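You operate a simulated robot arm through the tools that you are given. There is no shell and no other tool.

You are at the controls of a simulated robot arm. One attempt, no reset.

Task
Take the green pin and put it on the top of the small goods bench. Put the white cup in the sink bowl. Put the blue knob block on the middle top of the long table away on the bench top beside the grid tray. Open the right packing drawer, take the strap roll on the top of the steel trolley and put it away in the inside of the right packing drawer and shut the drawer again. Take the white bottle that says "rinse" from the top of the small goods bench and put it on the bottom shelf of the pale wood bench. Stack the 6 mm brass spacer from the top of the small goods bench on top of the 2 mm brass spacer. Put the grey block on the bench top by the small marker. Put the blue rubber sleeve on the top of the small goods bench away on the top shelf of the pale wood bench. Take the cream knob block on the top of the small goods bench and put it away on the bench top beside the grid tray. Open the left packing drawer. Do these in any order. Set down upright: white cup, blue knob block, white bottle.
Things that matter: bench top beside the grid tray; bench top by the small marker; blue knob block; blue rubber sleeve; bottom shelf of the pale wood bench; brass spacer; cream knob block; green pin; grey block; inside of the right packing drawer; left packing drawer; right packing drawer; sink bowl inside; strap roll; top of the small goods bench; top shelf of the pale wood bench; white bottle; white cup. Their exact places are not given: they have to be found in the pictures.

The check looks at the end state, three seconds after you hand in, the way a careful person would. Anything else that was tipped, shoved, dropped, spilled or broken makes it a failure.

Robot
A 6-joint arm with a two-finger gripper on a trunk, on a base that moves. Base frame: it is fixed to the floor where the robot stands at the start and does not move with it; the origin is under the middle of the robot, x ahead of it, y to its left, z up. Lengths are in mm, angles in degrees, forces in N, time in s.
It reaches about 1206 mm from its shoulder. Its first joint turns from -166.0 to 166.0 degrees. Places, roughly: bench top beside the grid tray [-5400, 2200, 900]; bench top by the small marker [-6600, 2000, 800]; blue knob block (10x5x6 cm) [-3400, -600, 800]; blue rubber sleeve (8x7x6 cm) [-7400, 1700, 900]; bottom shelf of the pale wood bench [-2900, 2300, 300]; brass spacer [-7250, 500, 750]; cream knob block (15x10x6 cm) [-7100, 1900, 900]; green pin (2x2x4 cm) [-3800, -1100, 800]; grey block (6x4x2 cm) [-7200, 300, 900]; inside of the right packing drawer [-100, 2000, 700]; left packing drawer [-600, 1900, 700]; right packing drawer [-100, 1900, 700]; sink bowl inside [400, -1700, 700]; strap roll (6x3x12 cm) [-4900, 600, 900]; top of the small goods bench [-7400, 1100, 900]; top shelf of the pale wood bench (15x150 cm) [-2560, 2480, 1240]; white bottle [-7250, 1000, 1000]; white cup (7x7x11 cm) [-1600, -600, 800]. Payload 2.45 kg.
The tool frame sits at the grasp point between the pads (the TCP): z along the fingers, y along the line on which they close. The tips reach 20 mm beyond it. The gripper opens to 140 mm; its body begins 168 mm behind the TCP.
Orientation is that of the tool frame in the base frame, as [roll, pitch, yaw] about the fixed x, y, z axes, in that order (R = Rz(yaw) Ry(pitch) Rx(roll)). With the fingers straight down and closing along the base's y, the tool's x points along the base's -x, its y along +y and its z along -z.

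Tools
- The arm moves only by the tool arm_command. Its argument "plan" is a list of rows, each a list of 3 entries, a list of its own where there are three numbers: the finger opening in mm, from 0 to 140, then the shift along the tool's x, y, z in mm, then the turn, a rotation vector about the tool's x, y, z in degrees. In form: [[gripper, [x, y, z], [rx, ry, rz]], ...]. A call has 1 to 20 rows; each row shifts and turns the commanded pose from where the row before left it, along the tool's axes as they then stand. Each row takes 0.2 s and may step no farther than 50 mm and 8.6 degrees from the row before; otherwise, or with a gripper value out of range, the whole call is refused. A pose out of reach is approached as far as the arm can. The call stops where the force on the tool passes 40 N (or 10 N more than at its start, if that is more) or the arm is blocked; 0.2 s more then pass. Each finger travels about 45 mm/s and halts on what it meets, pressing with about 28 N; the grip force reading is that of the motor and also rises with nothing between the fingers. The clock runs only during rows and for 0.2 s after the last one: add rows that do not move to give the fingers time. It gives the time, the measured TCP pose, the force on the tool (base axes), the opening and the grip force at its end, in the units of the frame above (readings bear some noise), with the torque about the TCP (base axes, N m) and any sound that the robot's microphone picked up.
- Cameras (640 x 400 px; columns grow to the right, rows downward): "scene" is now at [-97.6, 165.7, 1157.7]; the picture's right is [-0.11, -0.99, 0.00], its down [-0.20, 0.02, -0.98] and it looks along [0.98, -0.10, -0.20] (base axes); focal length 270 px, centre (320, 200). "wrist" rides on the gripper at [78, 11, -209] in the tool frame; the picture's right is [-0.14, 0.99, 0.00], its down [-0.92, -0.13, -0.37] and it looks along [-0.37, -0.05, 0.93] (tool axes); focal length 280 px, centre (320, 200).
- snapshot(camera): a new picture of that camera. The clock stands still meanwhile.
- roll_base(legs): drives the robot by 1 to 6 legs, each [ahead, left, turn to the left] in mm, mm and degrees, along the robot's own axes; the way and the turn of a leg run together, so that a leg with both is an arc; at most 1500 mm and 180 degrees a leg. The arm and the cameras ride along, it lands a little off, and it stops where it bumps. It gives what a move gives.
- turn_head(pan, tilt): turns the head with the scene camera to pan (to the left, within 143 degrees either way) and tilt (down, from -29 to 69), counted from straight ahead of the robot. It gives what a move gives.
- point_at(camera, pixels): for up to 12 pixels [column, row] of the newest picture of that camera ("zoom" is the newest enlarged one), the place [x, y, z] in the base frame of the surface seen there, good to about 3 mm. The clock stands still meanwhile.
- zoom(camera, box): a new picture of the part [left, top, right, bottom] of that camera's present view, enlarged. The clock stands still meanwhile.
- job_done(): hands the job in; it is judged then, once.

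Open the gripper and draw the arm clear of the work before you hand the job in, unless the task says otherwise.

The tools are called after "Call:" as a command line: name --argument value ..., lists and objects as JSON in quotes. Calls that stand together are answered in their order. arm_command: Moves the arm, as the interface text tells. Its arguments: {"type":"object","properties":{"plan":{"type":"array"}},"required":["plan"]} The other tools are called the same way: roll_base (legs) drives the base; turn_head (pan, tilt) turns the head that bears the scene camera; snapshot (camera) takes a picture; point_at (camera, pixels) gives the place of the surface under pixels of a picture; zoom (camera, box) takes an enlarged picture of a part of a camera's view; job_done () hands the job in.

At the start:

```text
t: 0.0
position: [601.3, 180.6, 1028.9]
ee_rot: [-179.9, 0.1, -179.9]
wrist_force: [-0.5, 0.3, 0.1]
moment: [0.01, -0.03, 0.03]
grip_width: 140.0
grip_force: 0.1
robot x, y, heading: [-0.6, -2.3, -0.0]
head pan, tilt (commanded): [-6.1, 11.3]
```

scene: 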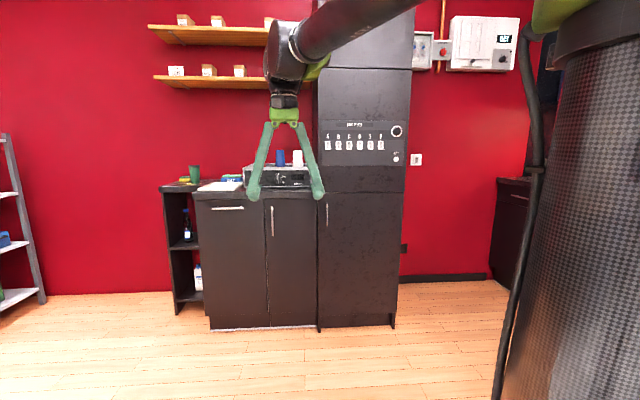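
wrist: 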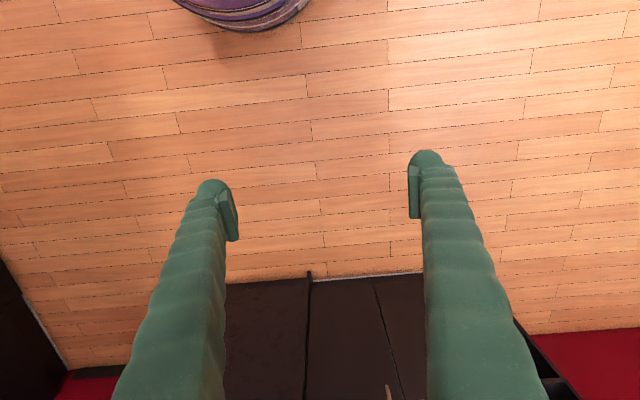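

The scene picture shows a dark cabinet ahead with the arm in front; most goals lie behind the robot. I look around with the head first, starting to the left.

Call:
turn_head --pan 70 --tilt 15

Call:
snapshot --camera "scene"

Call:
turn_head --pan 135 --tilt 15

Call:
snapshot --camera "scene"

Call:
turn_head --pan -135 --tilt 15

Call:
snapshot --camera "scene"

Call:
turn_head --pan -70 --tilt 15

Call:
snapshot --camera "scene"

```text
t: 1.5
position: [601.6, 179.0, 1028.9]
ee_rot: [-180.0, 0.0, 180.0]
wrist_force: [0.1, 0.3, 0.1]
moment: [0.01, -0.03, 0.01]
grip_width: 139.9
grip_force: 0.2
robot x, y, heading: [-0.3, 1.5, -0.3]
head pan, tilt (commanded): [70.0, 15.0]
```

```text
taken
```

scene: 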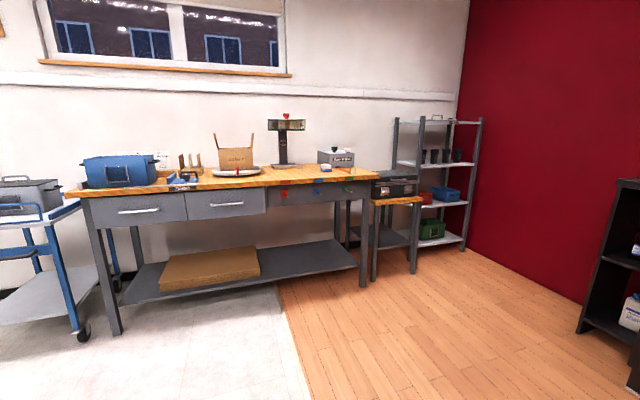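

```text
t: 2.9
position: [600.1, 179.5, 1029.4]
ee_rot: [179.9, 0.1, -179.9]
wrist_force: [-1.0, 0.1, 0.2]
moment: [0.0, 0.04, 0.01]
grip_width: 140.3
grip_force: 0.0
robot x, y, heading: [0.7, -0.3, 0.0]
head pan, tilt (commanded): [135.0, 15.0]
```

```text
taken
```

scene: 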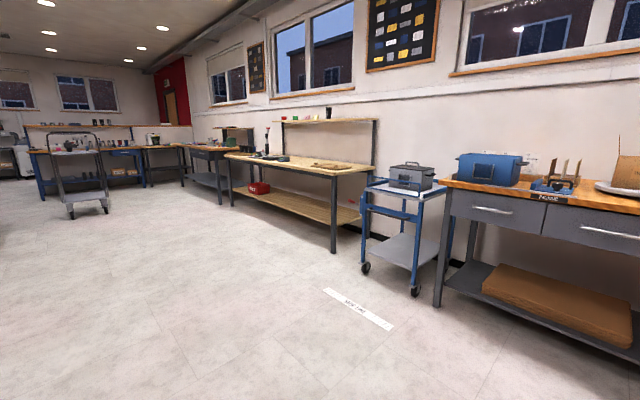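

```text
t: 6.6
position: [602.0, 179.6, 1029.3]
ee_rot: [-180.0, 0.0, 180.0]
wrist_force: [0.2, 0.2, 0.3]
moment: [-0.01, 0.01, 0.03]
grip_width: 139.7
grip_force: 0.1
robot x, y, heading: [-3.4, -1.5, -0.1]
head pan, tilt (commanded): [-135.0, 15.0]
```

```text
taken
```

scene: 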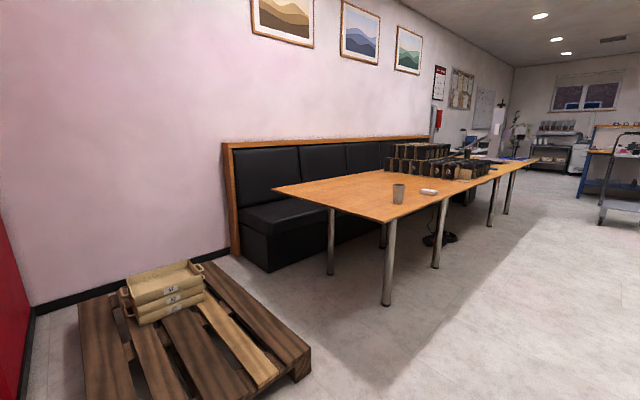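

```text
t: 8.0
position: [601.1, 179.4, 1029.3]
ee_rot: [-179.9, -0.1, 180.0]
wrist_force: [0.6, 0.5, -0.6]
moment: [0.03, 0.03, -0.02]
grip_width: 140.0
grip_force: 0.1
robot x, y, heading: [-1.2, -2.1, 0.0]
head pan, tilt (commanded): [-70.0, 15.0]
```

```text
taken
```

scene: 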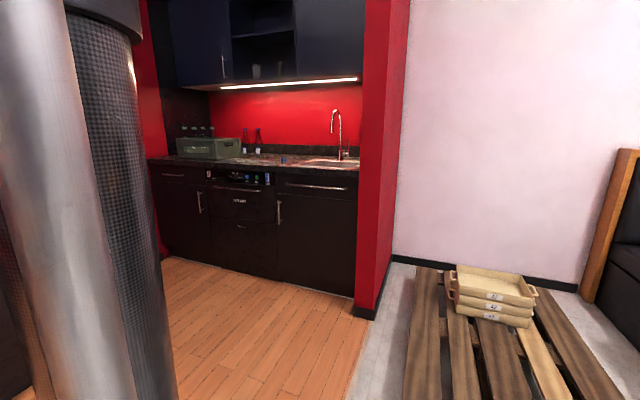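

The view at pan -135 showed the cup at about (398,193) on the long table and pallets near the wall. I turn back there to measure the table edge and cup, and zoom in.

Call:
point_at --camera "scene" --pixels '[[310, 163], [350, 160], [340, 190], [150, 160], [360, 300], [405, 395], [445, 275], [560, 290]]'

Call:
turn_head --pan -135 --tilt 15

Call:
snapshot --camera "scene"

Call:
point_at --camera "scene" --pixels '[[398, 190], [398, 203], [428, 191], [390, 221], [275, 187], [535, 163], [310, 350], [330, 270], [385, 300], [435, 265], [460, 178], [480, 172]]'

Call:
zoom --camera "scene" --box '[370, 130, 550, 230]'

```text
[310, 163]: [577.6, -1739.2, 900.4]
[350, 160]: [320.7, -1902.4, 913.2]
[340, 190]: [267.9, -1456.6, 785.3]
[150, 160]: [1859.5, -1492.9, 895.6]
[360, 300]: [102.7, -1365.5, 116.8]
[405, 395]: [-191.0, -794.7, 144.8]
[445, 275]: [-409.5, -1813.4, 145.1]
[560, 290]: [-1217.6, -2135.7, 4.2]
```

```text
t: 9.3
position: [601.1, 178.8, 1029.4]
ee_rot: [-179.9, -0.1, -180.0]
wrist_force: [0.6, -0.4, -0.2]
moment: [0.02, -0.01, 0.01]
grip_width: 140.0
grip_force: 0.1
robot x, y, heading: [0.5, 1.2, 0.0]
head pan, tilt (commanded): [-135.0, 15.0]
```

```text
taken
```

scene: 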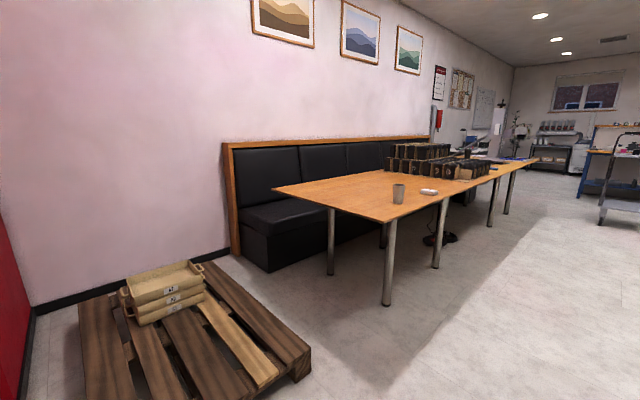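

```text
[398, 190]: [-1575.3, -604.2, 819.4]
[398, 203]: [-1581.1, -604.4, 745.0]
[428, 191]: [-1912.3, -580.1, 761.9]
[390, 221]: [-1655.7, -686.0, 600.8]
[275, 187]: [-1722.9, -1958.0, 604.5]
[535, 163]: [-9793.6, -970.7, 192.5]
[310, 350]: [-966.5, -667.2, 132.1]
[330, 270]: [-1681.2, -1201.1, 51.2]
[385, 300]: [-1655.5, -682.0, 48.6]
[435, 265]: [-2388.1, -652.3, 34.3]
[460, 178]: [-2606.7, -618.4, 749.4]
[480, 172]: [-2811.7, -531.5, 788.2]
```

```text
3.56 times, centred on (460, 180) of scene
```

zoom: 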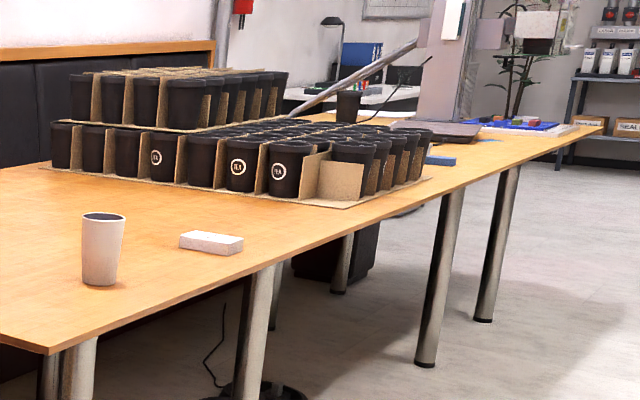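

The cup stands at about [-1590,-605], table top near z 745, and the table edge is near y -500. I drive back along the free aisle and turn to face the table so that the tool comes roughly over the cup.

Call:
roll_base --legs '[[-1500, 0, 0], [-270, 0, 0], [0, 0, -90]]'

Call:
turn_head --pan 0 --tilt 30

Call:
snapshot --camera "scene"

Call:
snapshot --camera "wrist"

```text
t: 22.1
position: [-1607.5, -580.5, 1029.2]
ee_rot: [-180.0, -0.1, 90.4]
wrist_force: [-0.2, -0.5, 0.1]
moment: [0.02, -0.02, 0.02]
grip_width: 140.0
grip_force: 0.0
robot x, y, heading: [-1792.1, 17.1, -89.3]
head pan, tilt (commanded): [-135.0, 15.0]
```

```text
t: 24.3
position: [-1607.8, -581.1, 1028.8]
ee_rot: [-180.0, 0.0, 90.6]
wrist_force: [0.2, -0.4, -0.4]
moment: [-0.03, 0.01, 0.02]
grip_width: 140.0
grip_force: 0.1
robot x, y, heading: [-1795.2, 19.1, -89.6]
head pan, tilt (commanded): [0.0, 30.0]
```

```text
taken
```

scene: 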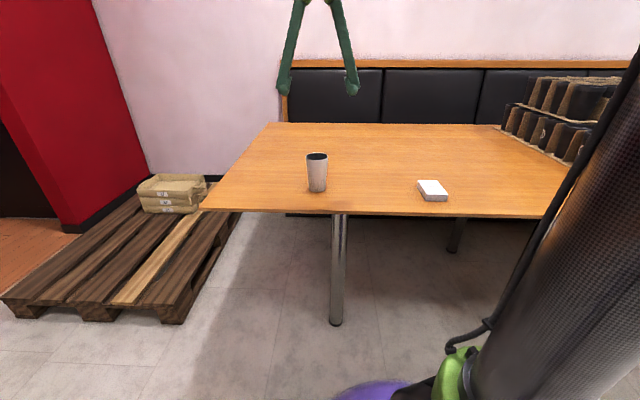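

```text
taken
```

wrist: 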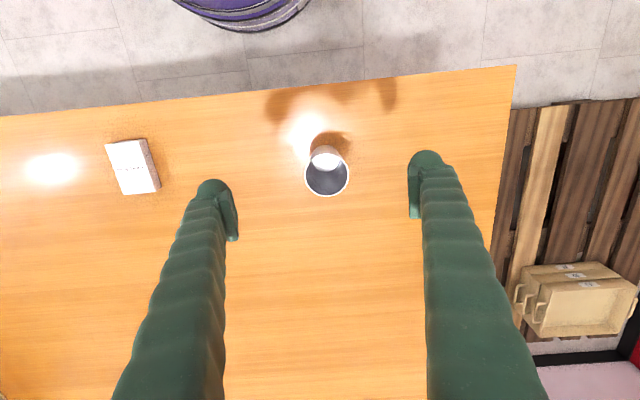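

The cup is seen at (327,178) in the wrist view and (317,172) in the scene view. I measure its rim and base, the table, and the robot base edge.

Call:
point_at --camera "wrist" --pixels '[[327, 197], [306, 178], [349, 178], [326, 150], [327, 178], [250, 120], [240, 30], [400, 250]]'

Call:
point_at --camera "scene" --pixels '[[317, 153], [317, 185], [306, 157], [328, 157], [309, 190], [326, 190], [370, 392], [455, 365]]'

```text
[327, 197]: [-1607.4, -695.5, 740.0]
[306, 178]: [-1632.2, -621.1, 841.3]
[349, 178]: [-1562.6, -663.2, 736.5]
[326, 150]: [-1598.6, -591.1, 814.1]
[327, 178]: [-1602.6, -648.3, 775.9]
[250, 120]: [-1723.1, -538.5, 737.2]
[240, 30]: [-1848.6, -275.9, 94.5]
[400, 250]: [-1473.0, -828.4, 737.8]
```

```text
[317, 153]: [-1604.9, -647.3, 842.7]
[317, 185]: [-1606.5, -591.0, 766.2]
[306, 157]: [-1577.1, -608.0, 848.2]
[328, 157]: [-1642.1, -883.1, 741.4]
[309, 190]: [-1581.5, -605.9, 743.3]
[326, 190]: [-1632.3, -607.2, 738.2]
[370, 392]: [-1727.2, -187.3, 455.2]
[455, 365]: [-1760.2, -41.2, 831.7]
```

The cup centre is near [-1604,-617], rim at z 845 and table at z 738. I shift the open gripper over it and go down to z ~800, then check before closing.

Call:
arm_command --plan '[[140, [-36, 4, 0], [0, 0, 0]], [140, [0, 0, 40], [0, 0, 0]], [140, [0, 0, 45], [0, 0, 0]], [140, [0, 0, 45], [0, 0, 0]], [140, [0, 0, 45], [0, 0, 0]], [140, [0, 0, 45], [0, 0, 0]], [140, [0, 0, 0], [0, 0, 0]]]'

Call:
snapshot --camera "wrist"

Call:
snapshot --camera "scene"

```text
t: 25.9
position: [-1602.6, -614.8, 807.7]
ee_rot: [-179.9, 0.0, 90.5]
wrist_force: [0.1, -0.3, 0.3]
moment: [-0.02, -0.04, 0.01]
grip_width: 139.9
grip_force: 0.1
robot x, y, heading: [-1791.0, 19.0, -89.4]
head pan, tilt (commanded): [0.0, 30.0]
```

```text
taken
```

wrist: 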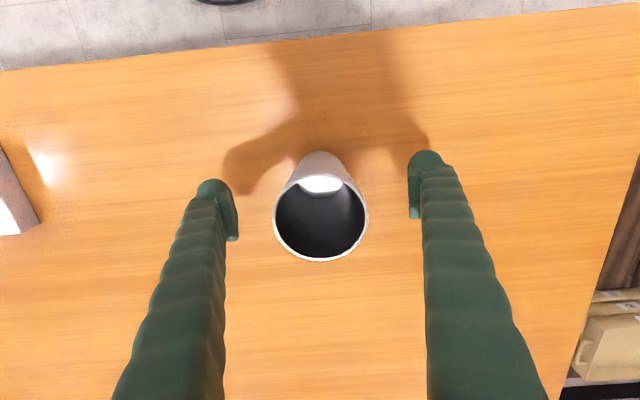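

```text
taken
```

scene: 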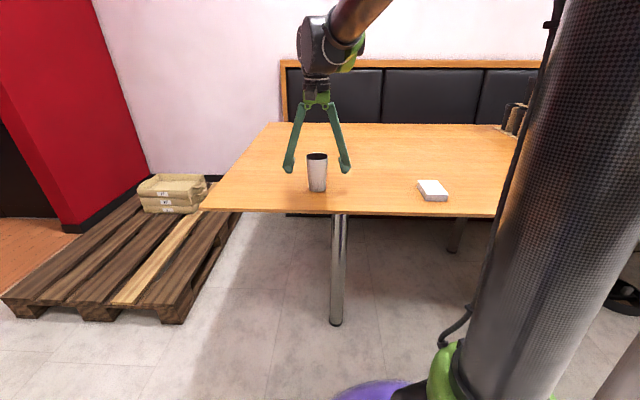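

The rim centre at (320,215) lines up with the point between the pads at (320,195). I close on the cup.

Call:
arm_command --plan '[[100, [0, 0, 4], [0, 0, 0]], [60, [0, 0, 0], [0, 0, 0]], [40, [0, 0, 0], [0, 0, 0]], [40, [0, 0, 0], [0, 0, 0]], [40, [0, 0, 0], [0, 0, 0]], [40, [0, 0, 0], [0, 0, 0]], [40, [0, 0, 0], [0, 0, 0]]]'

Call:
snapshot --camera "wrist"

```text
t: 27.5
position: [-1603.4, -615.8, 805.6]
ee_rot: [180.0, -0.1, 90.6]
wrist_force: [-0.3, 1.1, -0.6]
moment: [0.02, 0.01, 0.0]
grip_width: 67.6
grip_force: 10.0
robot x, y, heading: [-1794.8, 17.4, -89.5]
head pan, tilt (commanded): [0.0, 30.0]
```

```text
taken
```

wrist: 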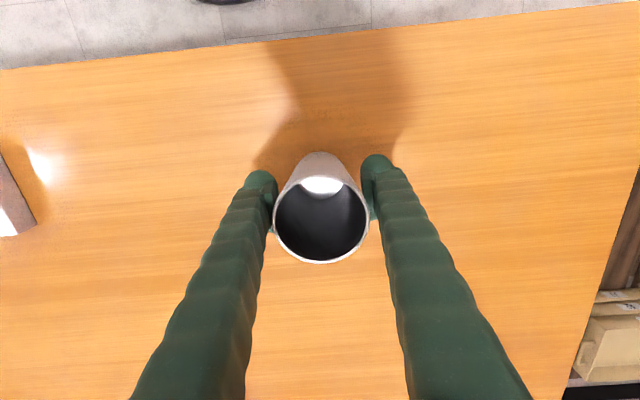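

The pads have met the cup at 67.6 mm. I let the grip settle and lift straight up.

Call:
arm_command --plan '[[40, [0, 0, 0], [0, 0, 0]], [40, [0, 0, 0], [0, 0, 0]], [40, [0, 0, -30], [0, 0, 0]], [40, [0, 0, -45], [0, 0, 0]], [40, [0, 0, -45], [0, 0, 0]], [40, [0, 0, -45], [0, 0, 0]], [40, [0, 0, -45], [0, 0, 0]], [40, [0, 0, -40], [0, 0, 0]], [40, [0, 0, 0], [0, 0, 0]]]'

Call:
snapshot --camera "wrist"

```text
t: 29.5
position: [-1602.7, -614.5, 1055.8]
ee_rot: [179.9, 0.0, 90.5]
wrist_force: [-0.5, 1.1, -0.5]
moment: [0.0, 0.0, 0.04]
grip_width: 40.1
grip_force: 0.0
robot x, y, heading: [-1794.7, 18.0, -89.5]
head pan, tilt (commanded): [0.0, 30.0]
```

```text
taken
```

wrist: 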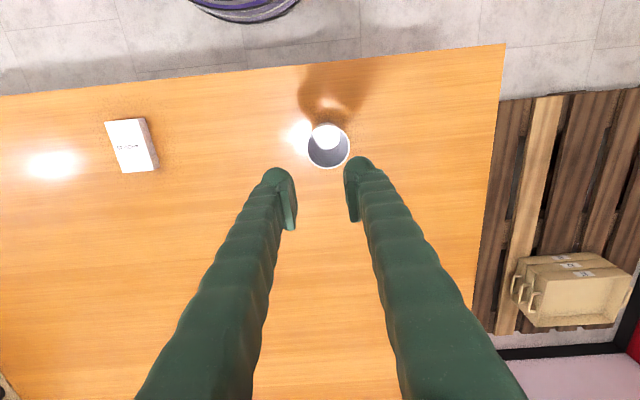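

The cup slipped out and still stands upright at (326,147); the pads closed to 40 mm on nothing, so the rim probably touched the finger stems instead of the pads. I zoom in on the gripper and cup to understand the finger shape.

Call:
snapshot --camera "scene"

Call:
zoom --camera "scene" --box '[260, 40, 380, 200]'

Call:
zoom --camera "wrist" --box '[220, 100, 420, 260]'

Call:
point_at --camera "wrist" --pixels '[[309, 147], [350, 143], [328, 167], [325, 128], [326, 157]]'

```text
taken
```

scene: 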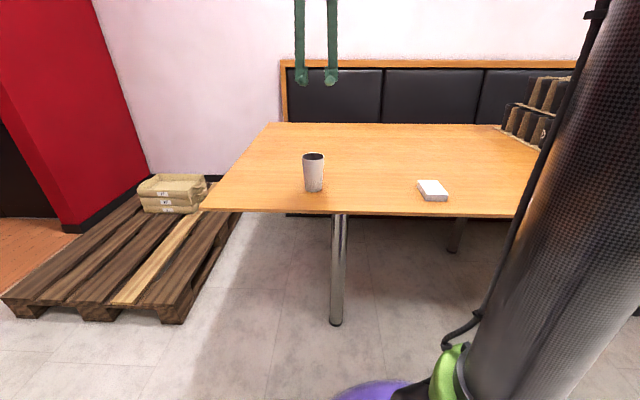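

```text
2.50 times, centred on (320, 120) of scene
```

zoom: 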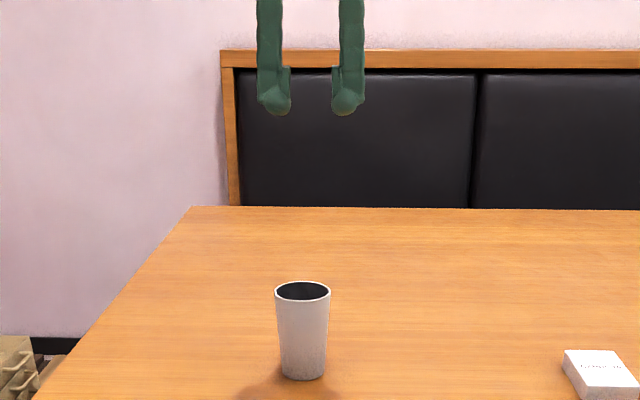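

```text
2.50 times, centred on (320, 180) of wrist
```

zoom: 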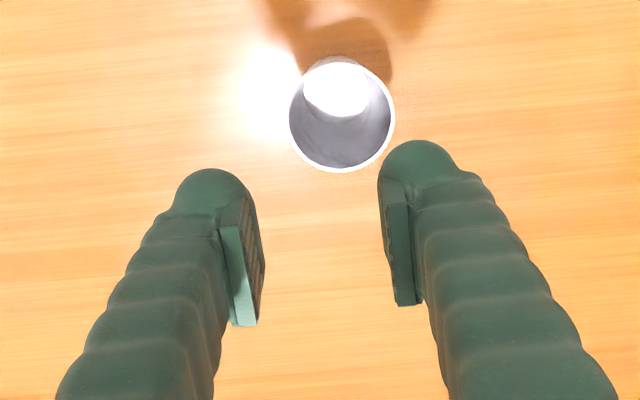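

```text
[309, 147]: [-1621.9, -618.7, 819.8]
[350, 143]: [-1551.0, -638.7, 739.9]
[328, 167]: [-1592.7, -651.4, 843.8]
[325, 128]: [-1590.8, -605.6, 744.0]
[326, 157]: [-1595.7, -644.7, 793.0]
```

Grip force was only 10 N with a 40 mm command, so the force probably follows the command; this time I will command 0. The cup now sits near [-1591,-616]; I reopen, realign and descend to about z 812.

Call:
arm_command --plan '[[140, [-2, 11, 0], [0, 0, 0]], [140, [0, 0, 0], [0, 0, 0]], [140, [0, 0, 0], [0, 0, 0]], [140, [0, 0, 0], [0, 0, 0]], [140, [0, 0, 0], [0, 0, 0]], [140, [0, 0, 0], [0, 0, 0]], [140, [0, 0, 45], [0, 0, 0]], [140, [0, 0, 45], [0, 0, 0]], [140, [0, 0, 45], [0, 0, 0]], [140, [0, 0, 45], [0, 0, 0]], [140, [0, 0, 40], [0, 0, 0]], [140, [0, 0, 24], [0, 0, 0]], [140, [0, 0, 0], [0, 0, 0]], [140, [0, 0, 0], [0, 0, 0]]]'

Call:
snapshot --camera "wrist"

Call:
zoom --camera "scene" --box '[250, 80, 390, 220]'

```text
t: 32.5
position: [-1591.8, -615.4, 810.9]
ee_rot: [-180.0, 0.0, 90.6]
wrist_force: [0.7, 0.3, -0.8]
moment: [-0.04, -0.02, 0.04]
grip_width: 140.3
grip_force: 0.0
robot x, y, heading: [-1791.5, 15.7, -89.8]
head pan, tilt (commanded): [0.0, 30.0]
```

```text
taken
```

wrist: 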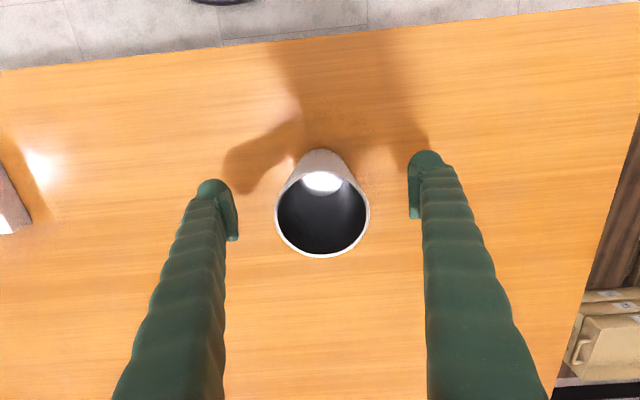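

```text
2.86 times, centred on (320, 150) of scene
```

zoom: 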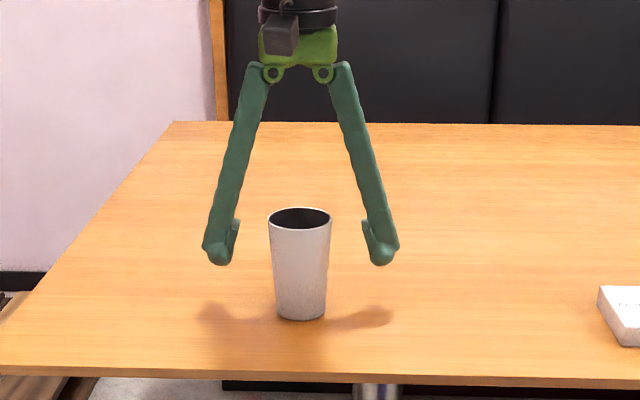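

The cup stands centred between the pads. I close with command 0 and hold to let the force build.

Call:
arm_command --plan '[[110, [0, 0, 0], [0, 0, 0]], [80, [0, 0, 0], [0, 0, 0]], [50, [0, 0, 0], [0, 0, 0]], [20, [0, 0, 0], [0, 0, 0]], [0, [0, 0, 0], [0, 0, 0]], [0, [0, 0, 0], [0, 0, 0]], [0, [0, 0, 0], [0, 0, 0]], [0, [0, 0, 0], [0, 0, 0]], [0, [0, 0, 0], [0, 0, 0]]]'

Call:
zoom --camera "scene" --box '[250, 80, 390, 220]'

```text
t: 34.5
position: [-1593.3, -615.5, 810.7]
ee_rot: [-180.0, 0.0, 90.4]
wrist_force: [0.2, -1.2, 0.2]
moment: [-0.03, -0.02, 0.02]
grip_width: 68.5
grip_force: 10.1
robot x, y, heading: [-1794.2, 24.5, -89.7]
head pan, tilt (commanded): [0.0, 30.0]
```

```text
2.86 times, centred on (320, 150) of scene
```

zoom: 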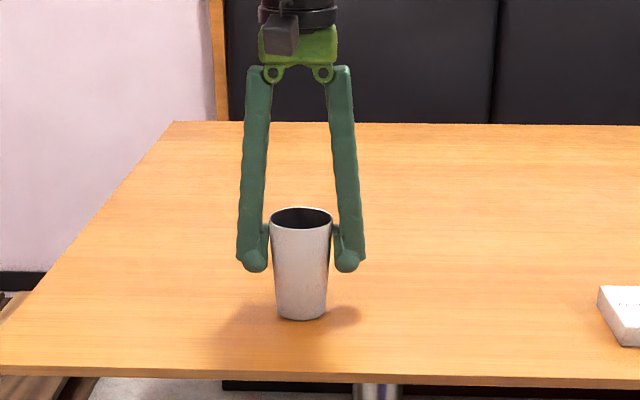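

The grip is at 68.5 mm with 10 N. I lift slowly this time and watch whether the cup follows.

Call:
arm_command --plan '[[0, [0, 0, -5], [0, 0, 0]], [0, [0, 0, -5], [0, 0, 0]], [0, [0, 0, -5], [0, 0, 0]], [0, [0, 0, -5], [0, 0, 0]], [0, [0, 0, 0], [0, 0, 0]]]'

Call:
zoom --camera "scene" --box '[250, 80, 390, 220]'

```text
t: 35.7
position: [-1592.8, -616.6, 831.9]
ee_rot: [-179.9, 0.0, 90.5]
wrist_force: [-0.8, 0.8, -1.3]
moment: [-0.04, 0.04, -0.01]
grip_width: 68.3
grip_force: 10.7
robot x, y, heading: [-1790.4, 19.6, -89.5]
head pan, tilt (commanded): [0.0, 30.0]
```

```text
2.86 times, centred on (320, 150) of scene
```

zoom: 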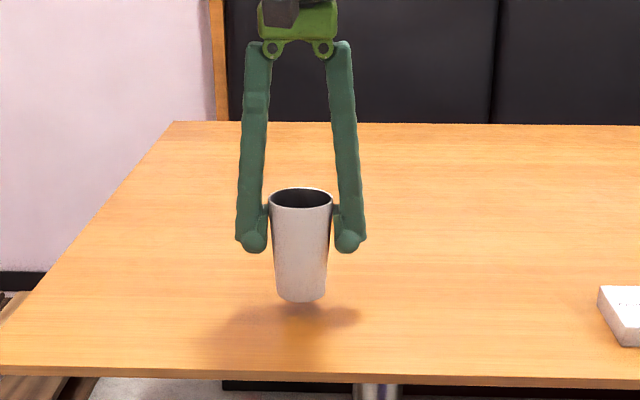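

The cup follows the gripper with its shadow detached from the table. I lift further at a gentle pace.

Call:
arm_command --plan '[[0, [0, 0, -10], [0, 0, 0]], [0, [0, 0, -15], [0, 0, 0]], [0, [0, 0, -20], [0, 0, 0]], [0, [0, 0, -20], [0, 0, 0]], [0, [0, 0, -20], [0, 0, 0]], [0, [0, 0, -20], [0, 0, 0]], [0, [0, 0, -20], [0, 0, 0]], [0, [0, 0, -20], [0, 0, 0]], [0, [0, 0, -20], [0, 0, 0]], [0, [0, 0, -20], [0, 0, 0]], [0, [0, 0, -20], [0, 0, 0]], [0, [0, 0, -15], [0, 0, 0]], [0, [0, 0, -10], [0, 0, 0]], [0, [0, 0, 0], [0, 0, 0]]]'

Call:
snapshot --camera "wrist"

Call:
turn_head --pan 40 --tilt 15

Call:
snapshot --camera "scene"

```text
t: 38.7
position: [-1593.2, -617.6, 1061.9]
ee_rot: [180.0, 0.0, 90.4]
wrist_force: [-1.0, 0.0, -2.0]
moment: [0.01, -0.02, -0.02]
grip_width: 68.4
grip_force: 9.9
robot x, y, heading: [-1792.1, 21.5, -89.5]
head pan, tilt (commanded): [0.0, 30.0]
```

```text
taken
```

wrist: 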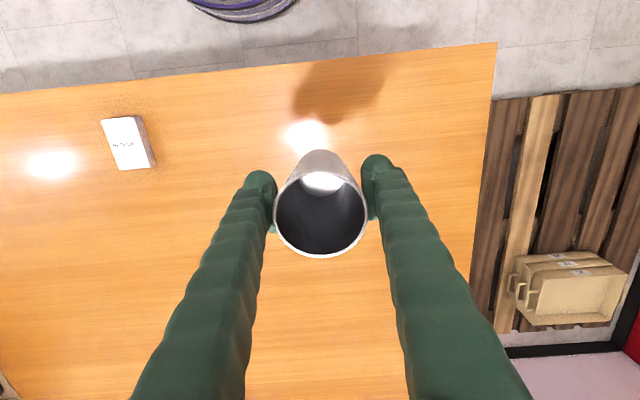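

```text
t: 39.8
position: [-1593.1, -619.6, 1062.9]
ee_rot: [179.9, 0.0, 90.5]
wrist_force: [-0.3, -0.3, -0.7]
moment: [0.02, 0.01, -0.02]
grip_width: 68.1
grip_force: 9.7
robot x, y, heading: [-1790.6, 22.3, -89.4]
head pan, tilt (commanded): [40.0, 15.0]
```

```text
taken
```

scene: 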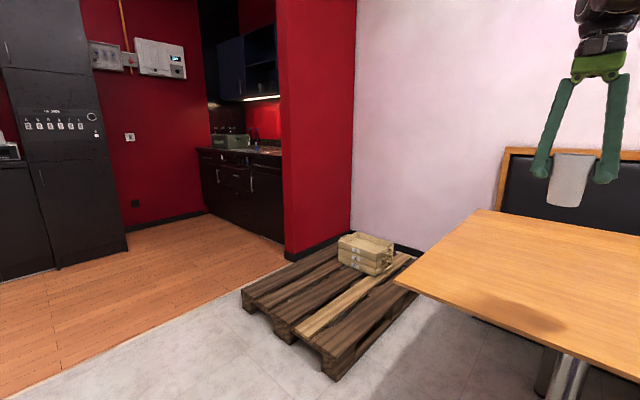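

The cup is held well (68 mm, about 1 N extra weight). I back away from the table, turn toward +x, drive to about x 450 and turn to face the sink alcove.

Call:
roll_base --legs '[[-200, 0, 0], [0, 0, 89.5], [1200, 0, 0], [1040, 0, 0], [0, 0, -90]]'

Call:
turn_head --pan 0 --tilt 20

Call:
snapshot --camera "scene"

Call:
snapshot --camera "wrist"

```text
t: 59.6
position: [638.9, -394.6, 1061.8]
ee_rot: [-179.9, 0.0, 90.4]
wrist_force: [-0.4, 0.7, -1.8]
moment: [0.03, -0.01, 0.01]
grip_width: 68.5
grip_force: 9.7
robot x, y, heading: [442.5, 245.6, -89.6]
head pan, tilt (commanded): [40.0, 15.0]
```

```text
t: 60.7
position: [638.9, -394.9, 1062.2]
ee_rot: [180.0, 0.0, 90.3]
wrist_force: [0.3, 0.3, -1.2]
moment: [0.0, -0.02, -0.03]
grip_width: 68.2
grip_force: 9.9
robot x, y, heading: [440.9, 243.8, -89.8]
head pan, tilt (commanded): [0.0, 20.0]
```

```text
taken
```

scene: 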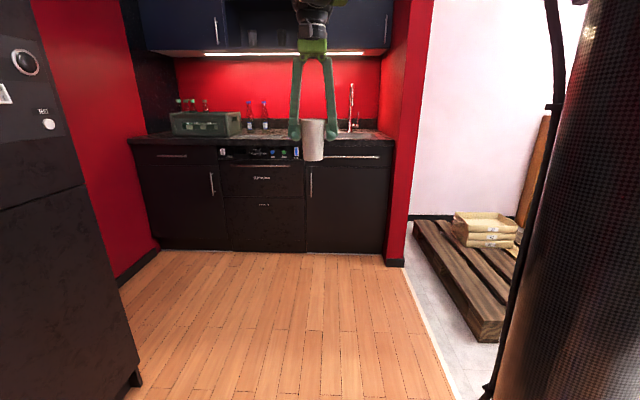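

```text
taken
```

wrist: 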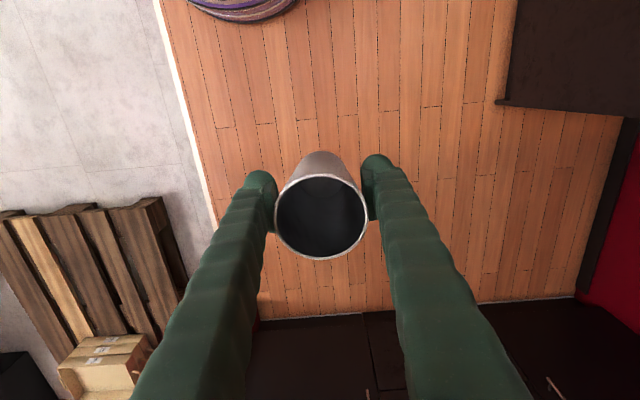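

The cup is still held. I measure the sink counter, faucet, wall edges, upper cabinet and the dark cabinet at left.

Call:
point_at --camera "scene" --pixels '[[345, 134], [365, 134], [352, 90], [340, 150], [396, 250], [390, 160], [130, 375], [300, 52], [240, 45], [480, 330], [415, 225], [385, 50]]'

Call:
point_at --camera "wrist" --pixels '[[510, 100], [160, 200], [250, 10], [320, 310], [190, 290], [140, 200]]'

Call:
zoom --camera "scene" --box '[280, 70, 400, 170]'

```text
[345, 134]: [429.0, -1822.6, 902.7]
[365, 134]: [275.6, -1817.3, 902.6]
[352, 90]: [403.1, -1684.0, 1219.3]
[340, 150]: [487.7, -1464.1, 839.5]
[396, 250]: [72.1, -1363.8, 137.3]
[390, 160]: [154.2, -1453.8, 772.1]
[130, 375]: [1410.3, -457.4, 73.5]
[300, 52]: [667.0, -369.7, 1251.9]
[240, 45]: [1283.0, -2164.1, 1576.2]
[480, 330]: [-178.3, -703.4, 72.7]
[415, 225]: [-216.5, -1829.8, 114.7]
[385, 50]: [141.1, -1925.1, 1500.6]
```

```text
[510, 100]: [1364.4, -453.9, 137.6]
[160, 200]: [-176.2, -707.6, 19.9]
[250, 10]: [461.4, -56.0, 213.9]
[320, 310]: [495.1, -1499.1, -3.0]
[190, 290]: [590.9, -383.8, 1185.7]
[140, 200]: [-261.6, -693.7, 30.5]
```

```text
4.00 times, centred on (340, 120) of scene
```

zoom: 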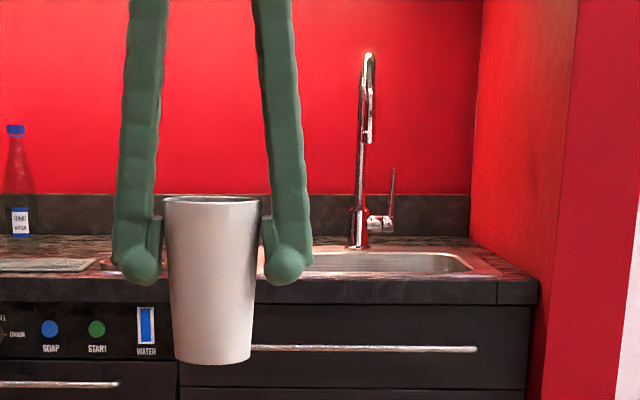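

The faucet spout sits around x 400, y -1684 with its top at z 1219, and the bowl spreads under it. I drive ahead so that the wrist camera can look into the bowl from above.

Call:
roll_base --legs '[[800, 0, 0]]'

Call:
turn_head --pan 0 --tilt 25

Call:
snapshot --camera "scene"

Call:
snapshot --camera "wrist"

```text
t: 65.1
position: [656.7, -1201.4, 1062.3]
ee_rot: [-180.0, 0.0, 91.1]
wrist_force: [0.1, -0.4, -1.7]
moment: [0.0, -0.01, -0.02]
grip_width: 68.5
grip_force: 9.9
robot x, y, heading: [450.1, -567.2, -88.9]
head pan, tilt (commanded): [0.0, 20.0]
```

```text
t: 65.7
position: [656.8, -1202.6, 1061.8]
ee_rot: [180.0, 0.0, 91.1]
wrist_force: [-0.5, 0.4, -1.4]
moment: [-0.03, -0.02, -0.03]
grip_width: 68.0
grip_force: 10.0
robot x, y, heading: [452.1, -570.0, -89.1]
head pan, tilt (commanded): [0.0, 25.0]
```

```text
taken
```

scene: 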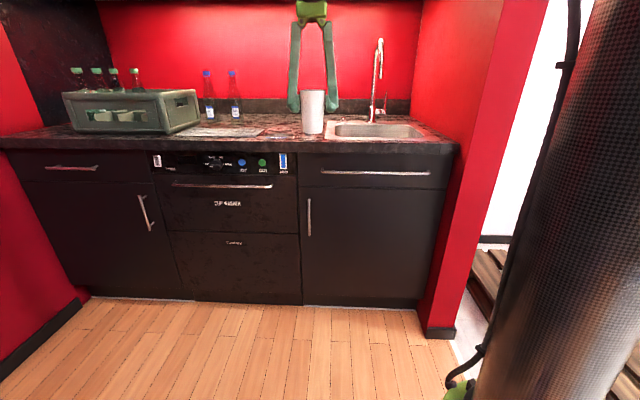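

```text
taken
```

wrist: 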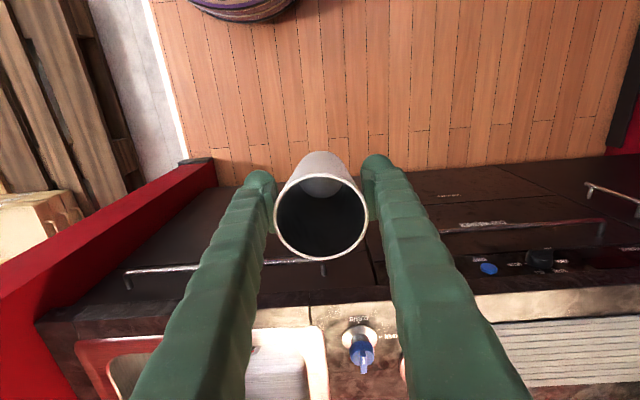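

The wrist view shows the sink rim at lower left (85-330, 330-400) and a blue valve at (362,350). I measure these points and zoom the scene view onto the sink.

Call:
zoom --camera "scene" --box '[290, 30, 470, 160]'

Call:
point_at --camera "wrist" --pixels '[[322, 330], [100, 345], [110, 365], [290, 360], [360, 345], [75, 330], [300, 310], [280, 385], [400, 365]]'

Call:
point_at --camera "scene" --pixels '[[330, 137], [425, 135], [345, 122], [410, 124], [370, 130], [380, 42], [374, 80], [372, 110], [455, 150], [390, 131]]'

```text
3.08 times, centred on (380, 95) of scene
```

zoom: 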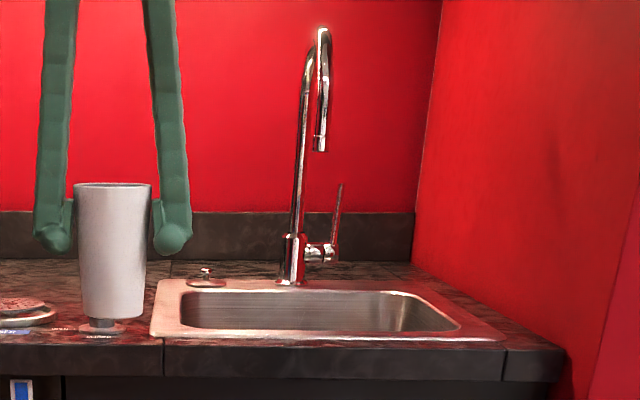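

```text
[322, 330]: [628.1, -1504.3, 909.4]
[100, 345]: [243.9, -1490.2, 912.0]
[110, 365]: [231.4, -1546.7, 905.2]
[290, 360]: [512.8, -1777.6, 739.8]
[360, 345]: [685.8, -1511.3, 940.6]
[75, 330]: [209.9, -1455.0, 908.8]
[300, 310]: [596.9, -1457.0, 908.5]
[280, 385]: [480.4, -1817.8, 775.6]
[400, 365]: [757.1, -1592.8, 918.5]
```

```text
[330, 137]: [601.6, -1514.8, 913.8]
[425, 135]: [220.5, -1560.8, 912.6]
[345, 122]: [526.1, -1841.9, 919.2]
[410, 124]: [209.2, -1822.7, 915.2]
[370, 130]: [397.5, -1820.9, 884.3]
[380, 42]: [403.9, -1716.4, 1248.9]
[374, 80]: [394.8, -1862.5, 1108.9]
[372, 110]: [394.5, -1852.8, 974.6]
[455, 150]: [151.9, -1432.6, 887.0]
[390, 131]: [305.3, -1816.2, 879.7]
```

The bowl spans roughly x 240-590 and y -1540 to -1820 with its bottom near z 740; the spout hangs at about [395,-1700]. I plan to place the cup at [485,-1610], clear of the spout, so I first drive 250 mm closer.

Call:
roll_base --legs '[[250, 0, 0]]'

Call:
snapshot --camera "wrist"

Call:
snapshot --camera "scene"

```text
t: 67.5
position: [664.6, -1451.0, 1061.9]
ee_rot: [-180.0, 0.0, 91.3]
wrist_force: [0.2, -0.1, -1.7]
moment: [0.01, 0.01, 0.01]
grip_width: 68.2
grip_force: 10.0
robot x, y, heading: [457.3, -811.9, -88.9]
head pan, tilt (commanded): [0.0, 25.0]
```

```text
taken
```

wrist: 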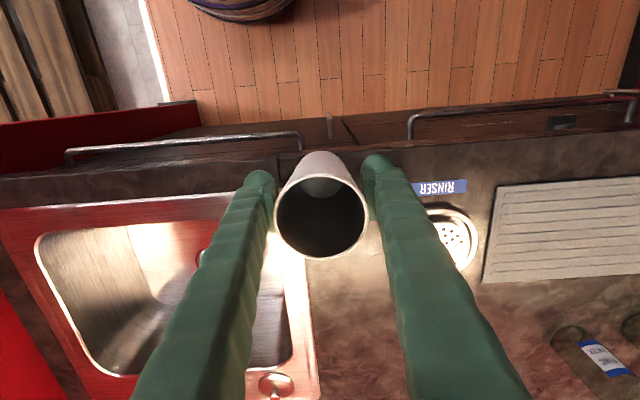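

```text
taken
```

scene: 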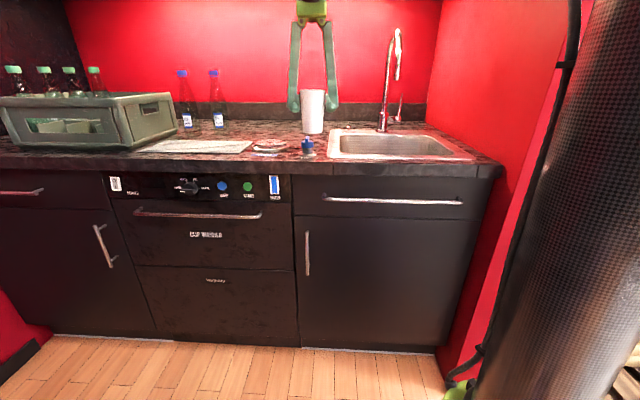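

Now the bowl is visible in both views. I measure its floor and walls before moving the cup over it.

Call:
point_at --camera "wrist" --pixels '[[150, 300], [130, 230], [70, 240], [270, 350], [110, 370], [180, 240], [200, 258], [290, 300], [120, 290], [230, 350]]'

Call:
point_at --camera "scene" --pixels '[[385, 140], [400, 36], [397, 75], [370, 148], [345, 138], [308, 146]]'

```text
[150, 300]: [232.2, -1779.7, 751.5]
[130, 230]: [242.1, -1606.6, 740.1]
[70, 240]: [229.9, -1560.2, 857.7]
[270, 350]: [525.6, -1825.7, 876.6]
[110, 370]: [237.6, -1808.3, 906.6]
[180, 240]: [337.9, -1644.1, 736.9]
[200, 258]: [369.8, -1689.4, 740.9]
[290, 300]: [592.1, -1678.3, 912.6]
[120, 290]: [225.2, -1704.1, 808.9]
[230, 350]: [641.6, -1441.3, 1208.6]
```

```text
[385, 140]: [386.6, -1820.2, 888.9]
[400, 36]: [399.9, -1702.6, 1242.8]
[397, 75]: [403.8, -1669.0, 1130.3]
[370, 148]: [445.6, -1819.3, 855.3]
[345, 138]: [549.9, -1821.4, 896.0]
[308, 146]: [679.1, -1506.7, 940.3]
```

The bowl floor is at z 738 and the spout hangs at [403,-1669] down to about z 1100. Before going in I look at my own wrist and forearm to see how far they stick out toward the spout.

Call:
turn_head --pan 5 --tilt -10

Call:
snapshot --camera "scene"

```text
t: 68.5
position: [664.0, -1449.8, 1062.3]
ee_rot: [180.0, 0.1, 91.3]
wrist_force: [0.3, -0.2, -1.5]
moment: [0.04, 0.02, 0.0]
grip_width: 67.9
grip_force: 10.3
robot x, y, heading: [452.4, -814.8, -88.9]
head pan, tilt (commanded): [5.0, -10.0]
```

```text
taken
```

scene: 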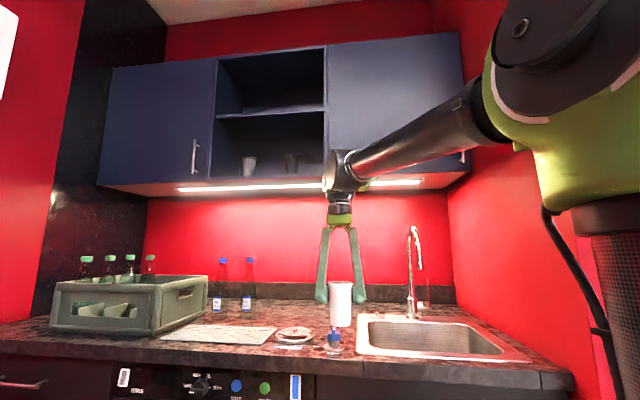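

The forearm comes from the right and slopes down to the wrist at (345,172). I measure wrist, forearm and shoulder points.

Call:
point_at --camera "scene" --pixels '[[325, 172], [345, 150], [365, 172], [340, 190], [390, 160], [440, 130], [480, 110], [340, 215], [328, 222], [353, 222], [520, 120], [560, 80]]'

Call:
zoom --camera "scene" --box '[270, 60, 510, 330]'

```text
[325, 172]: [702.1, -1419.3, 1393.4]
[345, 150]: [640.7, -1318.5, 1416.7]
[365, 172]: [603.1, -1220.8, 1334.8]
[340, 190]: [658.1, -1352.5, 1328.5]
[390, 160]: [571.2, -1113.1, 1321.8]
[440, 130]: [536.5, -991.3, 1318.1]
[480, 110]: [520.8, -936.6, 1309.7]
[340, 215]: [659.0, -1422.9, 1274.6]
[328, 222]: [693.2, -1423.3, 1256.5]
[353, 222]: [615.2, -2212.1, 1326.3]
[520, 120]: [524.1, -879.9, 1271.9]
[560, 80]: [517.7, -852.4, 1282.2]
```

```text
1.48 times, centred on (390, 195) of scene
```

zoom: 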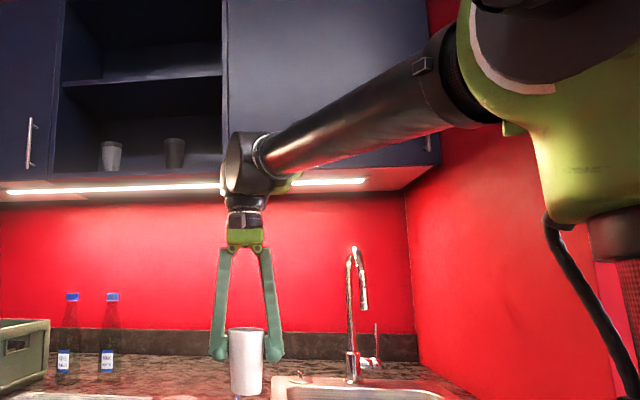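

The wrist sticks out only about 60 mm toward the spout side and sits 270 mm or more above the tool point, so [500,-1605] leaves clearance. I move sideways over the bowl, then forward, staying at z 1062.

Call:
arm_command --plan '[[0, [0, -15, 0], [0, 0, 0]], [0, [0, -25, 0], [0, 0, 0]], [0, [0, -25, 0], [0, 0, 0]], [0, [0, -25, 0], [0, 0, 0]], [0, [0, -25, 0], [0, 0, 0]], [0, [0, -25, 0], [0, 0, 0]], [0, [0, -18, 0], [0, 0, 0]], [0, [0, -10, 0], [0, 0, 0]], [0, [-15, 0, 0], [0, 0, 0]], [0, [-25, 0, 0], [0, 0, 0]], [0, [-25, 0, 0], [0, 0, 0]], [0, [-25, 0, 0], [0, 0, 0]], [0, [-25, 0, 0], [0, 0, 0]], [0, [-25, 0, 0], [0, 0, 0]], [0, [-11, 0, 0], [0, 0, 0]], [0, [0, 0, 0], [0, 0, 0]]]'

Call:
snapshot --camera "wrist"

Call:
snapshot --camera "scene"

```text
t: 71.9
position: [499.7, -1605.1, 1063.5]
ee_rot: [-180.0, 0.0, 91.3]
wrist_force: [0.3, -0.1, -1.8]
moment: [-0.01, -0.05, 0.0]
grip_width: 68.3
grip_force: 9.7
robot x, y, heading: [455.1, -816.4, -88.7]
head pan, tilt (commanded): [5.0, -10.0]
```

```text
taken
```

wrist: 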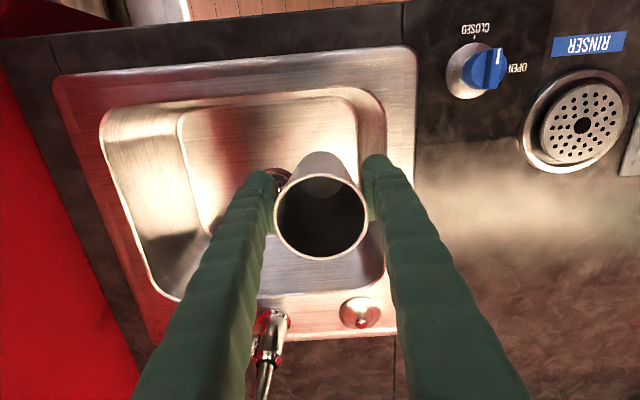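

```text
taken
```

scene: 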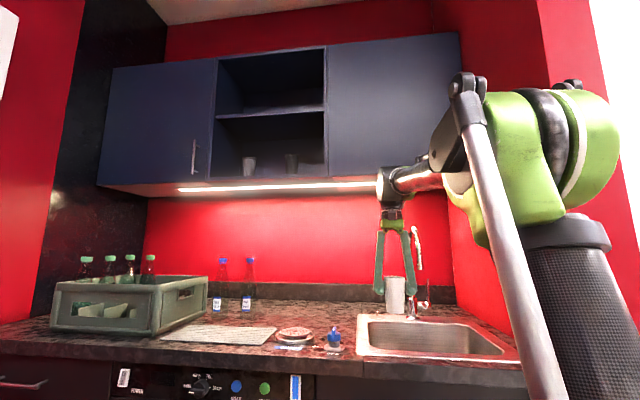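

The wrist view shows the bowl floor's edge around column 358 and the wall beyond. I measure floor and wall points to confirm the cup base lands on the flat part.

Call:
point_at --camera "wrist" --pixels '[[340, 110], [355, 130], [366, 140], [380, 140], [320, 97], [250, 97], [230, 150], [365, 285], [340, 275], [300, 268], [190, 130], [350, 105]]'

Call:
zoom --camera "wrist" --box '[80, 50, 440, 340]'

```text
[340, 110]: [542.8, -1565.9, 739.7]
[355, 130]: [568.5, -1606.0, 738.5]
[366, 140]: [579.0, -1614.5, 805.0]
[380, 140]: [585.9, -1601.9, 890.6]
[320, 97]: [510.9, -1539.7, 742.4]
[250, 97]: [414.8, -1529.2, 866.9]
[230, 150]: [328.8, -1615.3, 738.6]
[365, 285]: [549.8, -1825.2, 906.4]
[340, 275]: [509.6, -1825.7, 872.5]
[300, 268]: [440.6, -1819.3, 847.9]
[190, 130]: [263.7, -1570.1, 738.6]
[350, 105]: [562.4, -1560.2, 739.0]
```

```text
1.38 times, centred on (260, 195) of wrist
```

zoom: 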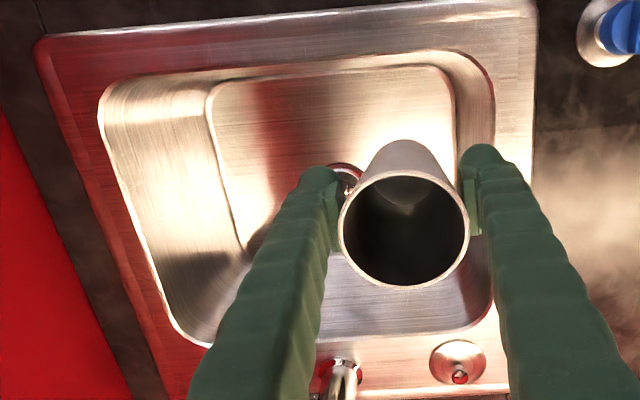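

The floor is flat to x 570 and the walls are steep, so the spot is good. I descend to about z 830 in small steps.

Call:
arm_command --plan '[[0, [0, 0, 10], [0, 0, 0]], [0, [0, 0, 20], [0, 0, 0]], [0, [0, 0, 22], [0, 0, 0]], [0, [0, 0, 22], [0, 0, 0]], [0, [0, 0, 22], [0, 0, 0]], [0, [0, 0, 22], [0, 0, 0]], [0, [0, 0, 22], [0, 0, 0]], [0, [0, 0, 22], [0, 0, 0]], [0, [0, 0, 22], [0, 0, 0]], [0, [0, 0, 22], [0, 0, 0]], [0, [0, 0, 17], [0, 0, 0]], [0, [0, 0, 10], [0, 0, 0]], [0, [0, 0, 0], [0, 0, 0]]]'

Call:
snapshot --camera "wrist"

Call:
turn_head --pan -5 --tilt 15

Call:
snapshot --camera "scene"

```text
t: 74.7
position: [500.8, -1604.7, 829.0]
ee_rot: [179.9, 0.0, 91.4]
wrist_force: [0.6, 0.3, -1.7]
moment: [0.0, -0.01, -0.01]
grip_width: 67.9
grip_force: 10.2
robot x, y, heading: [451.4, -818.0, -88.7]
head pan, tilt (commanded): [5.0, -10.0]
```

```text
taken
```

wrist: 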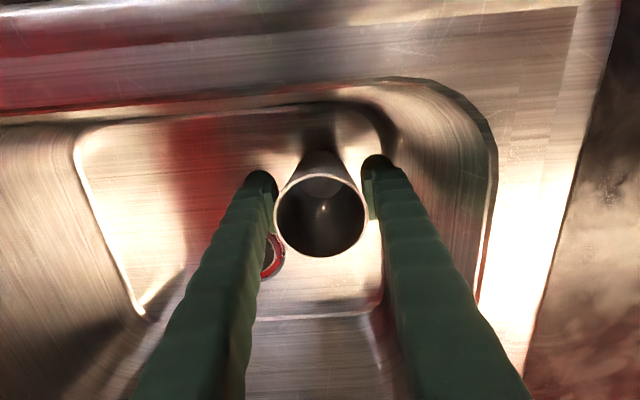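

```text
t: 75.6
position: [500.5, -1603.6, 828.7]
ee_rot: [-180.0, 0.1, 91.3]
wrist_force: [0.4, -0.4, -1.5]
moment: [0.01, 0.02, 0.01]
grip_width: 68.2
grip_force: 10.0
robot x, y, heading: [459.7, -812.2, -88.6]
head pan, tilt (commanded): [-5.0, 15.0]
```

```text
taken
```

scene: 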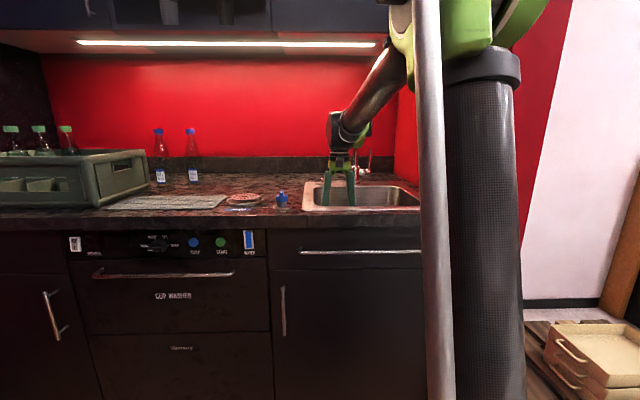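

The cup hangs about 17 mm above the floor of the bowl. I lower in 3 mm rows and watch the force.

Call:
arm_command --plan '[[0, [0, 0, 3], [0, 0, 0]], [0, [0, 0, 3], [0, 0, 0]], [0, [0, 0, 3], [0, 0, 0]], [0, [0, 0, 3], [0, 0, 0]], [0, [0, 0, 2], [0, 0, 0]], [0, [0, 0, 0], [0, 0, 0]]]'

Call:
arm_command --plan '[[0, [0, 0, 1], [0, 0, 0]], [0, [0, 0, 1], [0, 0, 0]], [0, [0, 0, 0], [0, 0, 0]]]'

```text
t: 77.0
position: [499.5, -1605.5, 814.9]
ee_rot: [179.9, 0.0, 91.3]
wrist_force: [-0.6, 0.3, -2.6]
moment: [0.0, -0.03, 0.02]
grip_width: 68.4
grip_force: 10.0
robot x, y, heading: [458.0, -814.8, -88.7]
head pan, tilt (commanded): [-5.0, 15.0]
```

```text
t: 77.8
position: [501.4, -1605.9, 813.0]
ee_rot: [179.9, 0.0, 91.3]
wrist_force: [0.1, 0.2, -1.9]
moment: [0.0, 0.04, -0.01]
grip_width: 68.1
grip_force: 10.3
robot x, y, heading: [455.8, -814.6, -88.8]
head pan, tilt (commanded): [-5.0, 15.0]
```

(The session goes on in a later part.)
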